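You operate a simulated robot arm through the tools that you are given. There is no shell and no other tool. Be economical: measure what you need, move in short steps, check, and stop when the job is done.

Carry out the task below with a simulated robot arm. There is one attempt and no reset: what you move stays moved.

TASK
Press the sieve three times.

It is judged by the outcome, as a careful person would: the job done as asked, and still so three seconds after it is handed in. It fails if anything else is knocked over, pushed out of place, dropped, spilled or broken.

THE ROBOT
A 6-joint arm with a two-finger parallel gripper, fixed in place. Base frame: the origin is at the foot of the arm, x ahead of it, y to its left, z up. Lengths are in m, angles in degrees, forces in N, time in s.
With the tool pointing down near the work surface it reaches from about 0.24 to 0.66 m from the base axis. Its first joint turns from -66.0 to 66.0 degrees. Payload 2.9 kg.
Tool frame: the origin (TCP) lies between the finger pads and is the grasp point; the fingertips stand 0.03 m ahead of it; z points along the fingers, y is the line along which they close. The gripper opens to 0.11 m. The fingers are 0.02 m wide and 0.01 m thick; the gripper's body (0.048 by 0.112 m) begins 0.055 m behind the TCP.
Orientation is that of the tool frame in the base frame, as [roll, pitch, yaw] about the fixed x, y, z axes, in that order (R = Rz(yaw) Ry(pitch) Rx(roll)). With the fingers straight down and closing along the base's y, the tool's x points along the base's -x, its y along +y and its z along -z.

THE INTERFACE
- The arm moves only by the tool arm_command. Its arguments are lists of equal length, an entry for each row: "linear": the shift along the tool's x, y, z in cm, a list of three; "turn": the turn, a rotation vector about the tool's x, y, z in degrees, a list of three. In form: {"linear": [[x, y, z], ...], "turn": [[ax, ay, az], ...]}. A call has 1 to 20 rows; each row is the pose to reach, as a shift and turn from the pose commanded when the call began, along the tool's axes at that moment. "hand" is the finger opening in cm, from 0 to 11, set as the call begins (left out, the last holds). A row lasts 0.2 s, in which the tool goes at most 0.05 m and 8.6 degrees; a call with a longer step from one row to the next is refused whole, and so is a gripper value outside its range. A pose out of reach is approached as far as the arm can. The call stops where the force on the tool passes 40 N (or 10 N more than at its start, if that is more) or the arm is blocked; 0.2 s more then pass. The fingers move at their own pace (about 0.108 m/s each) and stop on an object; they squeeze with about 25 N. The grip force told is the motor's: it shows also when the fingers shut on nothing. Time passes only in rows, and 0.2 s behind the last, so rows that repeat a pose let the fingers close. It gives the time, the measured TCP pose, the force on the tool (base axes), the opening and the grip force at its end, in the units of the frame above (readings bear some noise).
- Cameras (640 x 400 px; columns grow to the right, rows downward): "scene" is fixed at [0.0537, 0.4188, 1.4169]; the picture's right is [-0.96, -0.29, 0.00], its down [-0.11, 0.35, -0.93] and it looks along [0.27, -0.89, -0.36] (base axes); focal length 351 px, centre (320, 200). "wrist" rides on the gripper at [-0.036, 0, -0.057] in the tool frame; the picture's right is [0.00, -1.00, 0.00], its down [0.97, 0.00, -0.24] and it looks along [0.24, 0.00, 0.97] (tool axes); focal length 218 px, centre (320, 200).
- get_image(camera): a new picture of that camera. No time passes.
- probe_pixels(camera, pixels): for up to 12 pixels [column, row] of the newest picture of that camera ("zoom" is the newest enlarged one), the place [x, y, z] in the base frame of the surface seen there, good to about 0.002 m, but the place of the scene camera against the robot may be out by one fixed shift of up to 0.025 m in any direction. No time passes.
- enlarge(camera, box): a new picture of the part [left, top, right, bottom] of that camera's present view, enlarged. No time passes.
- close_job(): hands the job in; it is judged then, once.

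Work in short steps. Measure before you move; look again where a grasp or a placing could have gone wrong, and mend it. You have 60 turns and 30 pictures in all, the two below and enlarged ones among them. Open the gripper and draw the arm clear of the work before you hand the job in, unless the task says otherwise; then end with one line.

The tools are called after "Call:" as a command line: name --argument value ..., lists and objects as JSON in quotes. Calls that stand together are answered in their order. arm_command: Moves the arm, as the interface text tells. Its arguments: {"type":"object","properties":{"linear":{"type":"array","items":{"type":"array","items":{"type":"number"}}},"turn":{"type":"array","items":{"type":"array","items":{"type":"number"}}},"hand":{"type":"number"}},"required":["linear","turn"]} The other tools are called the same way: get_image (camera) takes a picture; probe_pixels (camera, pixels) gives the place of the surface under pixels of a picture; enlarge (camera, box) takes an enlarged picture of a part of a camera's view; close_job () hands the job in.

At the start:

```text
t: 0.0
tool_pos: [0.3704, -0.3193, 1.1875]
tcp_rot: [-180.0, -0.2, 180.0]
force: [0.0, 0.9, 0.3]
finger_gap: 0.1102
grasp_force: 0.1
```

scene: 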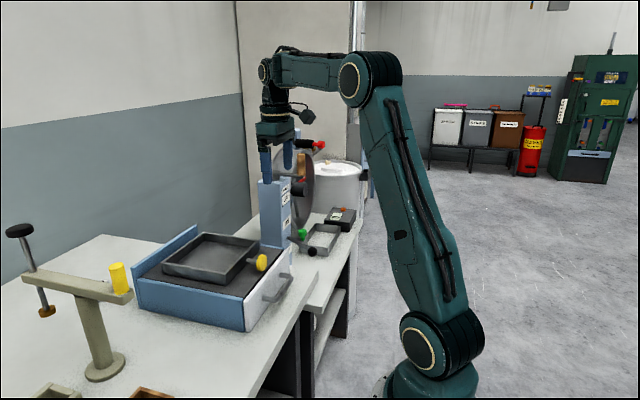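
wrist: 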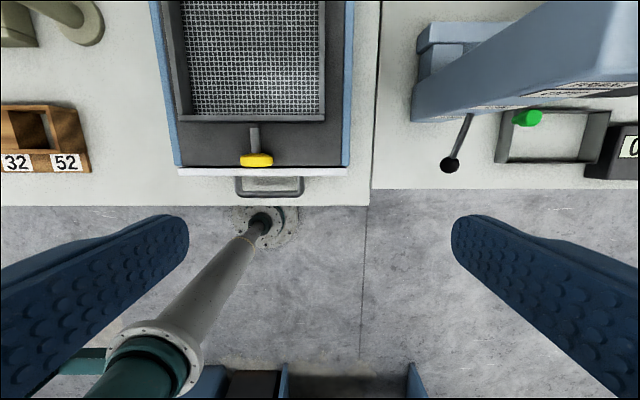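

The pictures show a sieve tray with a yellow knob around (262,262) in the scene and (256,160) in the wrist view. I'll take enlarged views to understand the mechanism.

Call:
enlarge --camera "scene" --box '[120, 160, 370, 340]'

Call:
enlarge --camera "wrist" --box '[140, 0, 640, 220]'

```text
2.22 times, centred on (245, 250) of scene
```

zoom: 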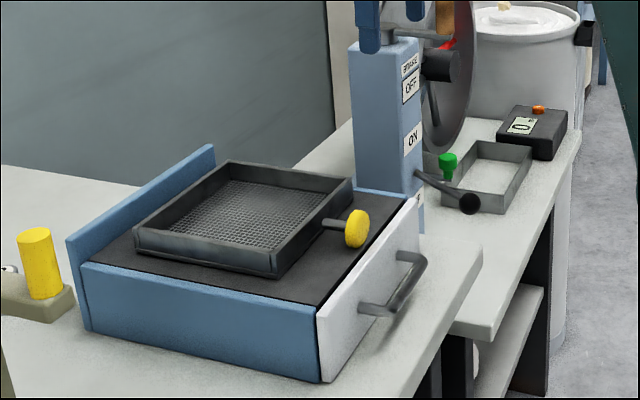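

```text
1.28 times, centred on (390, 110) of wrist
```

zoom: 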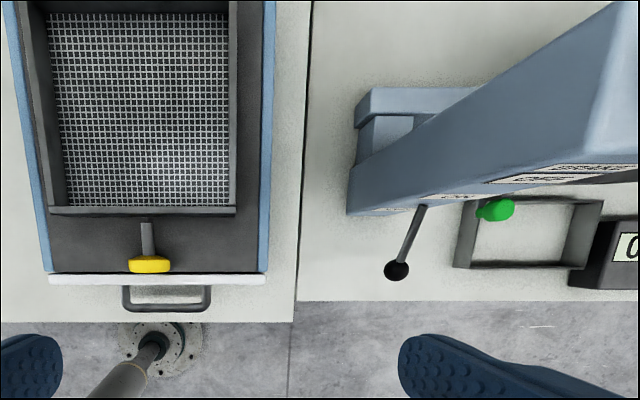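

The yellow knob on a short rod points toward the robot, so the sieve seems to slide along x. I'll measure the geometry in the wrist picture, which has no fixed shift.

Call:
probe_pixels --camera "wrist" --pixels '[[256, 158], [244, 160], [270, 160], [254, 140], [252, 118], [252, 60], [180, 60], [323, 60], [262, 172], [270, 191], [220, 150], [256, 165]]'

Call:
probe_pixels --camera "scene" --pixels '[[262, 262], [250, 259], [160, 272], [215, 272], [208, 235], [160, 245], [210, 228], [280, 290], [242, 275], [150, 265], [280, 225], [315, 250]]'

```text
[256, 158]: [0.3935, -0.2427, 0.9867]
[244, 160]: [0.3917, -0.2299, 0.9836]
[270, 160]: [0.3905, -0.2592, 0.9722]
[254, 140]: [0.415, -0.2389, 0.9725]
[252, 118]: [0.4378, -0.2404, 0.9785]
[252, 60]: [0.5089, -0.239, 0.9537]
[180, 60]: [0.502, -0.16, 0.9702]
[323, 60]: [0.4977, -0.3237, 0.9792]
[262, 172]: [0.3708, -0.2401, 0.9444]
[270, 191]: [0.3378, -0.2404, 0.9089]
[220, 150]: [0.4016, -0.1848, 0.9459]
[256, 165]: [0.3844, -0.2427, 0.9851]
```

```text
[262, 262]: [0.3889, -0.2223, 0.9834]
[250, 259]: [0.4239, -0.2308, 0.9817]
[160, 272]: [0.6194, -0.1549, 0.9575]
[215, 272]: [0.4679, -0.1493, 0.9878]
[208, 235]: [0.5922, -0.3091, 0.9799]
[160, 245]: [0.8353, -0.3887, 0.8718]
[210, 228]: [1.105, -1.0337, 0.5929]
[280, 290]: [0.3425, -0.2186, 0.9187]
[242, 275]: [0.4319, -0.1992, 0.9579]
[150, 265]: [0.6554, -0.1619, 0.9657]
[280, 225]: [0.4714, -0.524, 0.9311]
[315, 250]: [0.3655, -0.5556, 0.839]
```

Knob: front face at about x≈0.384, y≈-0.242, centre z≈0.972. The front panel's top is at z≈0.944. I'll close the fingers, move in front of the knob and lower with the tips at about z 0.96.

Call:
arm_command --hand 0 --linear '[[1.5, 3.8, 0], [3.0, 7.7, 0], [3.0, 7.7, 4.5], [3.0, 7.7, 9], [3.0, 7.7, 13], [3.0, 7.7, 16.5], [3.0, 7.7, 19], [3.0, 7.7, 19.8], [3.0, 7.7, 19.8]]' --turn '[[0, 0, 0], [0, 0, 0], [0, 0, 0], [0, 0, 0], [0, 0, 0], [0, 0, 0], [0, 0, 0], [0, 0, 0], [0, 0, 0]]'

Call:
enlarge --camera "scene" --box '[120, 160, 370, 340]'

Call:
get_image --camera "wrist"

```text
t: 2.0
tool_pos: [0.341, -0.2427, 0.9905]
tcp_rot: [180.0, 0.1, -179.9]
force: [0.0, 0.0, 0.6]
finger_gap: 0.0
grasp_force: 24.6
```

```text
2.22 times, centred on (245, 250) of scene
```

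zoom: 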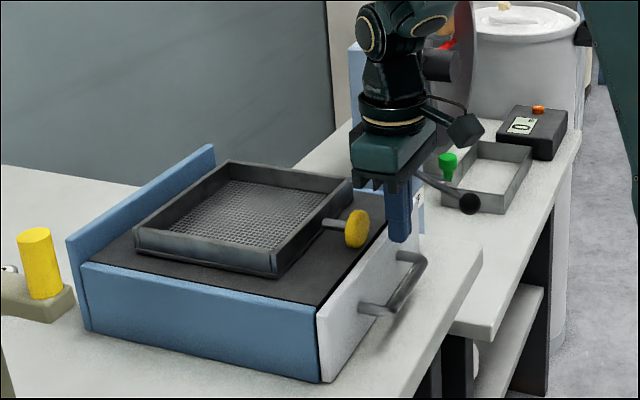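

```text
24 pictures are left
```

wrist: 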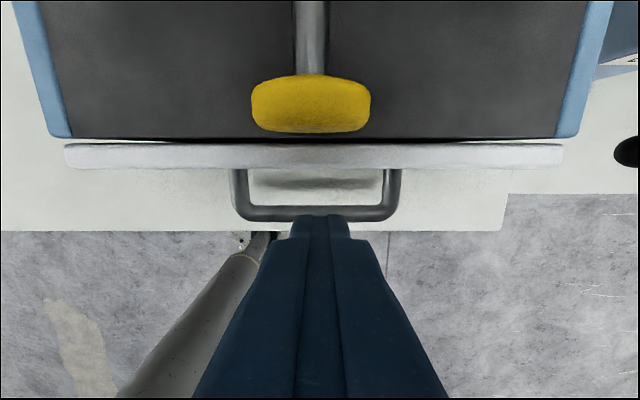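

The closed fingers line up with the knob (both near column 312). I'll push slowly toward +x and watch the force.

Call:
arm_command --linear '[[-1, 0, 0], [-2, 0, 0], [-2.6, 0, 0], [-3.2, 0, 0], [-3.8, 0, 0], [-4.4, 0, 0], [-5.0, 0, 0]]' --turn '[[0, 0, 0], [0, 0, 0], [0, 0, 0], [0, 0, 0], [0, 0, 0], [0, 0, 0], [0, 0, 0]]'

Call:
enlarge --camera "scene" --box '[120, 160, 370, 340]'

```text
t: 3.6
tool_pos: [0.3908, -0.2436, 0.9888]
tcp_rot: [-180.0, -0.1, 179.9]
force: [-4.9, 1.3, -2.3]
finger_gap: 0.0001
grasp_force: 25.0
```

```text
2.22 times, centred on (245, 250) of scene
```

zoom: 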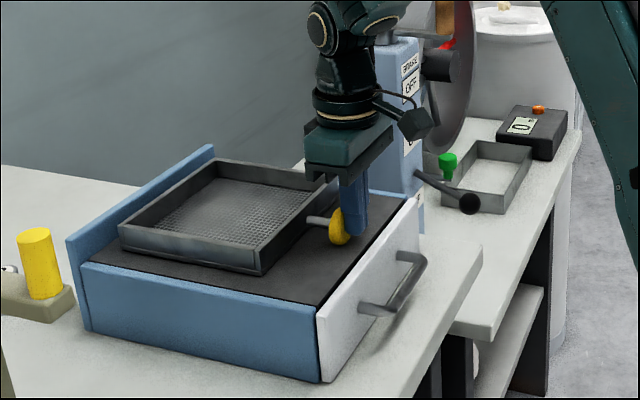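

The sieve slid with about 5 N. I continue gently to find its end stop.

Call:
arm_command --linear '[[-0.5, 0, 0], [-1.0, 0, 0], [-1.5, 0, 0], [-2, 0, 0]]' --turn '[[0, 0, 0], [0, 0, 0], [0, 0, 0], [0, 0, 0]]'

Call:
enlarge --camera "scene" --box '[120, 160, 370, 340]'

```text
t: 4.5
tool_pos: [0.4025, -0.2424, 0.9901]
tcp_rot: [179.6, -1.0, 179.5]
force: [-8.0, 0.5, 2.6]
finger_gap: 0.0002
grasp_force: 24.7
stopped in row 4: the force on the tool passed its limit (the readings are from after the stop); the commanded pose is now the measured one
```

```text
2.22 times, centred on (245, 250) of scene
```

zoom: 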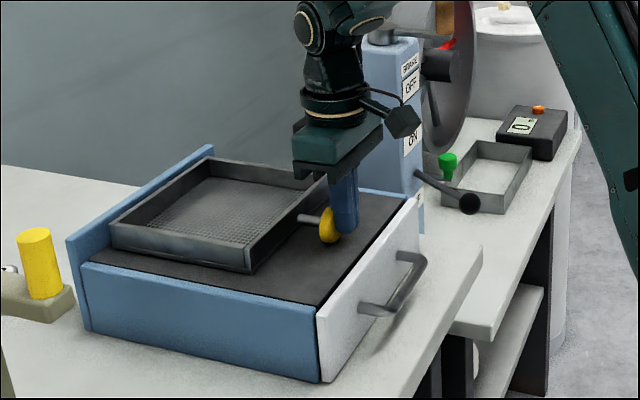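

The stop was met at TCP x≈0.403, a stroke of about 3 cm. I'll back off fully and see whether it springs back.

Call:
arm_command --linear '[[1, 0, 0], [2, 0, 0], [3.5, 0, 0], [5, 0, 0], [6, 0, 0], [6, 0, 0]]' --turn '[[0, 0, 0], [0, 0, 0], [0, 0, 0], [0, 0, 0], [0, 0, 0], [0, 0, 0]]'

Call:
enlarge --camera "scene" --box '[120, 160, 370, 340]'

```text
t: 6.0
tool_pos: [0.3443, -0.2419, 0.9901]
tcp_rot: [179.7, -0.9, 179.6]
force: [0.7, -0.8, -0.4]
finger_gap: 0.0
grasp_force: 25.1
```

```text
2.22 times, centred on (245, 250) of scene
```

zoom: 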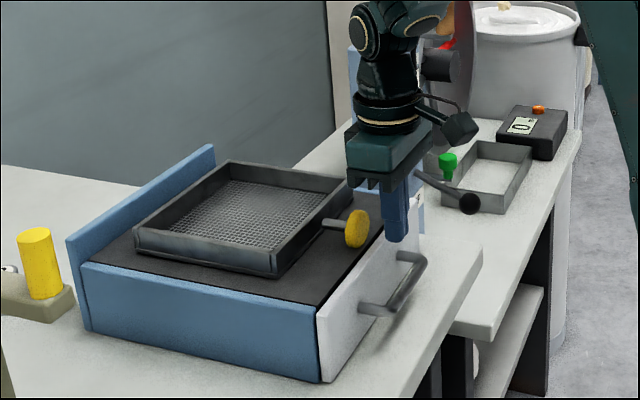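

It sprang fully back to its start position, so that's one press. Now the second, to the stop.

Call:
arm_command --linear '[[-1, 0, 0], [-2, 0, 0], [-2.6, 0, 0], [-3.2, 0, 0], [-3.8, 0, 0], [-4.4, 0, 0], [-5.0, 0, 0], [-5.5, 0, 0], [-6.0, 0, 0], [-6.5, 0, 0]]' --turn '[[0, 0, 0], [0, 0, 0], [0, 0, 0], [0, 0, 0], [0, 0, 0], [0, 0, 0], [0, 0, 0], [0, 0, 0], [0, 0, 0], [0, 0, 0]]'

```text
t: 8.2
tool_pos: [0.4021, -0.2423, 0.9881]
tcp_rot: [179.4, -1.7, 179.0]
force: [-7.9, 0.8, 3.1]
finger_gap: 0.0002
grasp_force: 25.4
stopped in row 10: the force on the tool passed its limit (the readings are from after the stop); the commanded pose is now the measured one
```

The stop was reached again (x≈0.402). I'll back off, correcting the small tilt slightly.

Call:
arm_command --linear '[[1, 0, 0], [2, 0, 0], [3.5, 0, 0], [5, 0, 0], [5.9, 0, 0], [5.9, 0, 0]]' --turn '[[0, 0, 0], [0, 0, 0], [0, 1, 0], [0, 1.5, 0], [0, 1.5, 0], [0, 1.5, 0]]'

Call:
enlarge --camera "scene" --box '[120, 160, 370, 340]'

```text
t: 9.6
tool_pos: [0.3449, -0.2421, 0.9918]
tcp_rot: [179.5, -3.2, 179.1]
force: [-0.2, 0.3, 1.5]
finger_gap: 0.0
grasp_force: 24.9
```

```text
2.22 times, centred on (245, 250) of scene
```

zoom: 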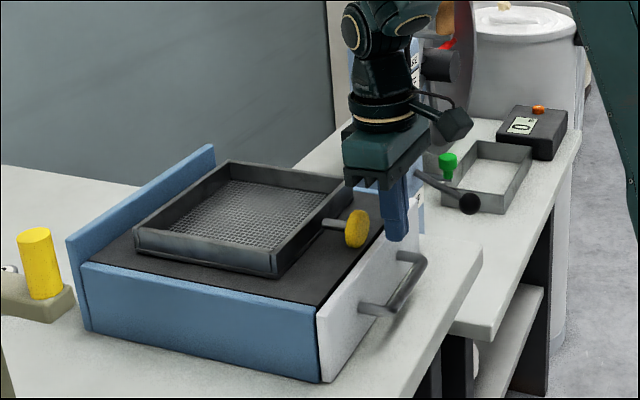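

The sieve is back, so that's two presses. My tilt correction went the wrong way, so I'll level the tool in free space first.

Call:
arm_command --linear '[[0, 0, 0.2], [0, 0, 0.2]]' --turn '[[0, -3.2, 0], [0, -3.2, 0]]'

```text
t: 10.2
tool_pos: [0.345, -0.2416, 0.989]
tcp_rot: [179.4, 0.1, 179.2]
force: [0.4, -0.1, 0.3]
finger_gap: 0.0001
grasp_force: 25.2
```

The tool is level; now the third press.

Call:
arm_command --linear '[[-1, 0, 0], [-2, 0, 0], [-2.6, 0, 0], [-3.2, 0, 0], [-3.8, 0, 0], [-4.4, 0, 0], [-5.0, 0, 0], [-5.5, 0, 0], [-6.0, 0, 0], [-6.5, 0, 0]]' --turn '[[0, 0, 0], [0, 0, 0], [0, 0, 0], [0, 0, 0], [0, 0, 0], [0, 0, 0], [0, 0, 0], [0, 0, 0], [0, 0, 0], [0, 0, 0]]'

```text
t: 12.4
tool_pos: [0.4023, -0.2431, 0.9875]
tcp_rot: [179.1, -0.9, 178.7]
force: [-7.0, 1.2, 3.9]
finger_gap: 0.0001
grasp_force: 25.4
stopped in row 10: the force on the tool passed its limit (the readings are from after the stop); the commanded pose is now the measured one
```

The stop was reached a third time. I'll back off, rise clear and open the gripper on the way up.

Call:
arm_command --linear '[[1, 0, 0], [2, 0, 0], [3.5, 0, 0], [5, 0, 0], [6, 0, 0], [6, 0, -4], [6, 0, -8], [6, 0, -12], [6, 0, -16], [6, 0, -19]]' --turn '[[0, 0, 0], [0, 0, 0], [0, 0, 0], [0, 0, 0], [0, 0, 0], [0, 0, 0], [0, 0, 0], [0, 0, 0], [0, 0, 0], [0, 0, 0]]'

Call:
arm_command --hand 11 --linear '[[0, 0, 0], [0, 0, 0], [0, 0, 0], [0, 0, 0]]' --turn '[[0, 0, 0], [0, 0, 0], [0, 0, 0], [0, 0, 0]]'

Call:
get_image --camera "scene"

```text
t: 14.6
tool_pos: [0.3462, -0.2434, 1.1806]
tcp_rot: [179.3, -0.7, 178.7]
force: [0.2, 0.0, 0.5]
finger_gap: 0.0
grasp_force: 25.1
```

```text
t: 15.6
tool_pos: [0.3463, -0.243, 1.1788]
tcp_rot: [179.1, -0.9, 178.7]
force: [-0.4, -0.3, -0.2]
finger_gap: 0.1101
grasp_force: 0.1
```

```text
19 pictures are left
```

scene: 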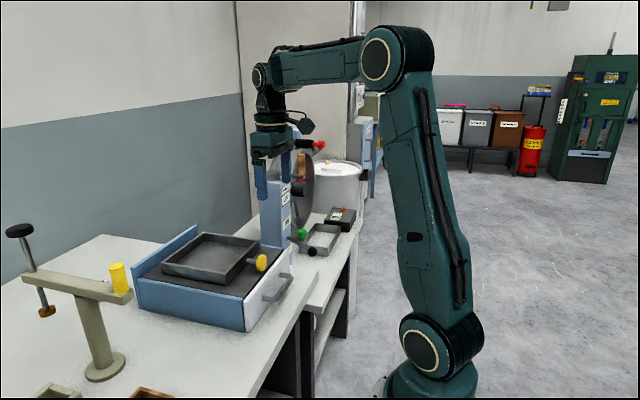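

The sieve is back at rest, the rest of the scene is unchanged and the arm is clear, so I'll hand in.

Call:
close_job

```text
The job is handed in.
```

I pressed the sieve's yellow knob in to its stop three times; it sprang back to its start position each time, nothing else in view moved, and the job is handed in.
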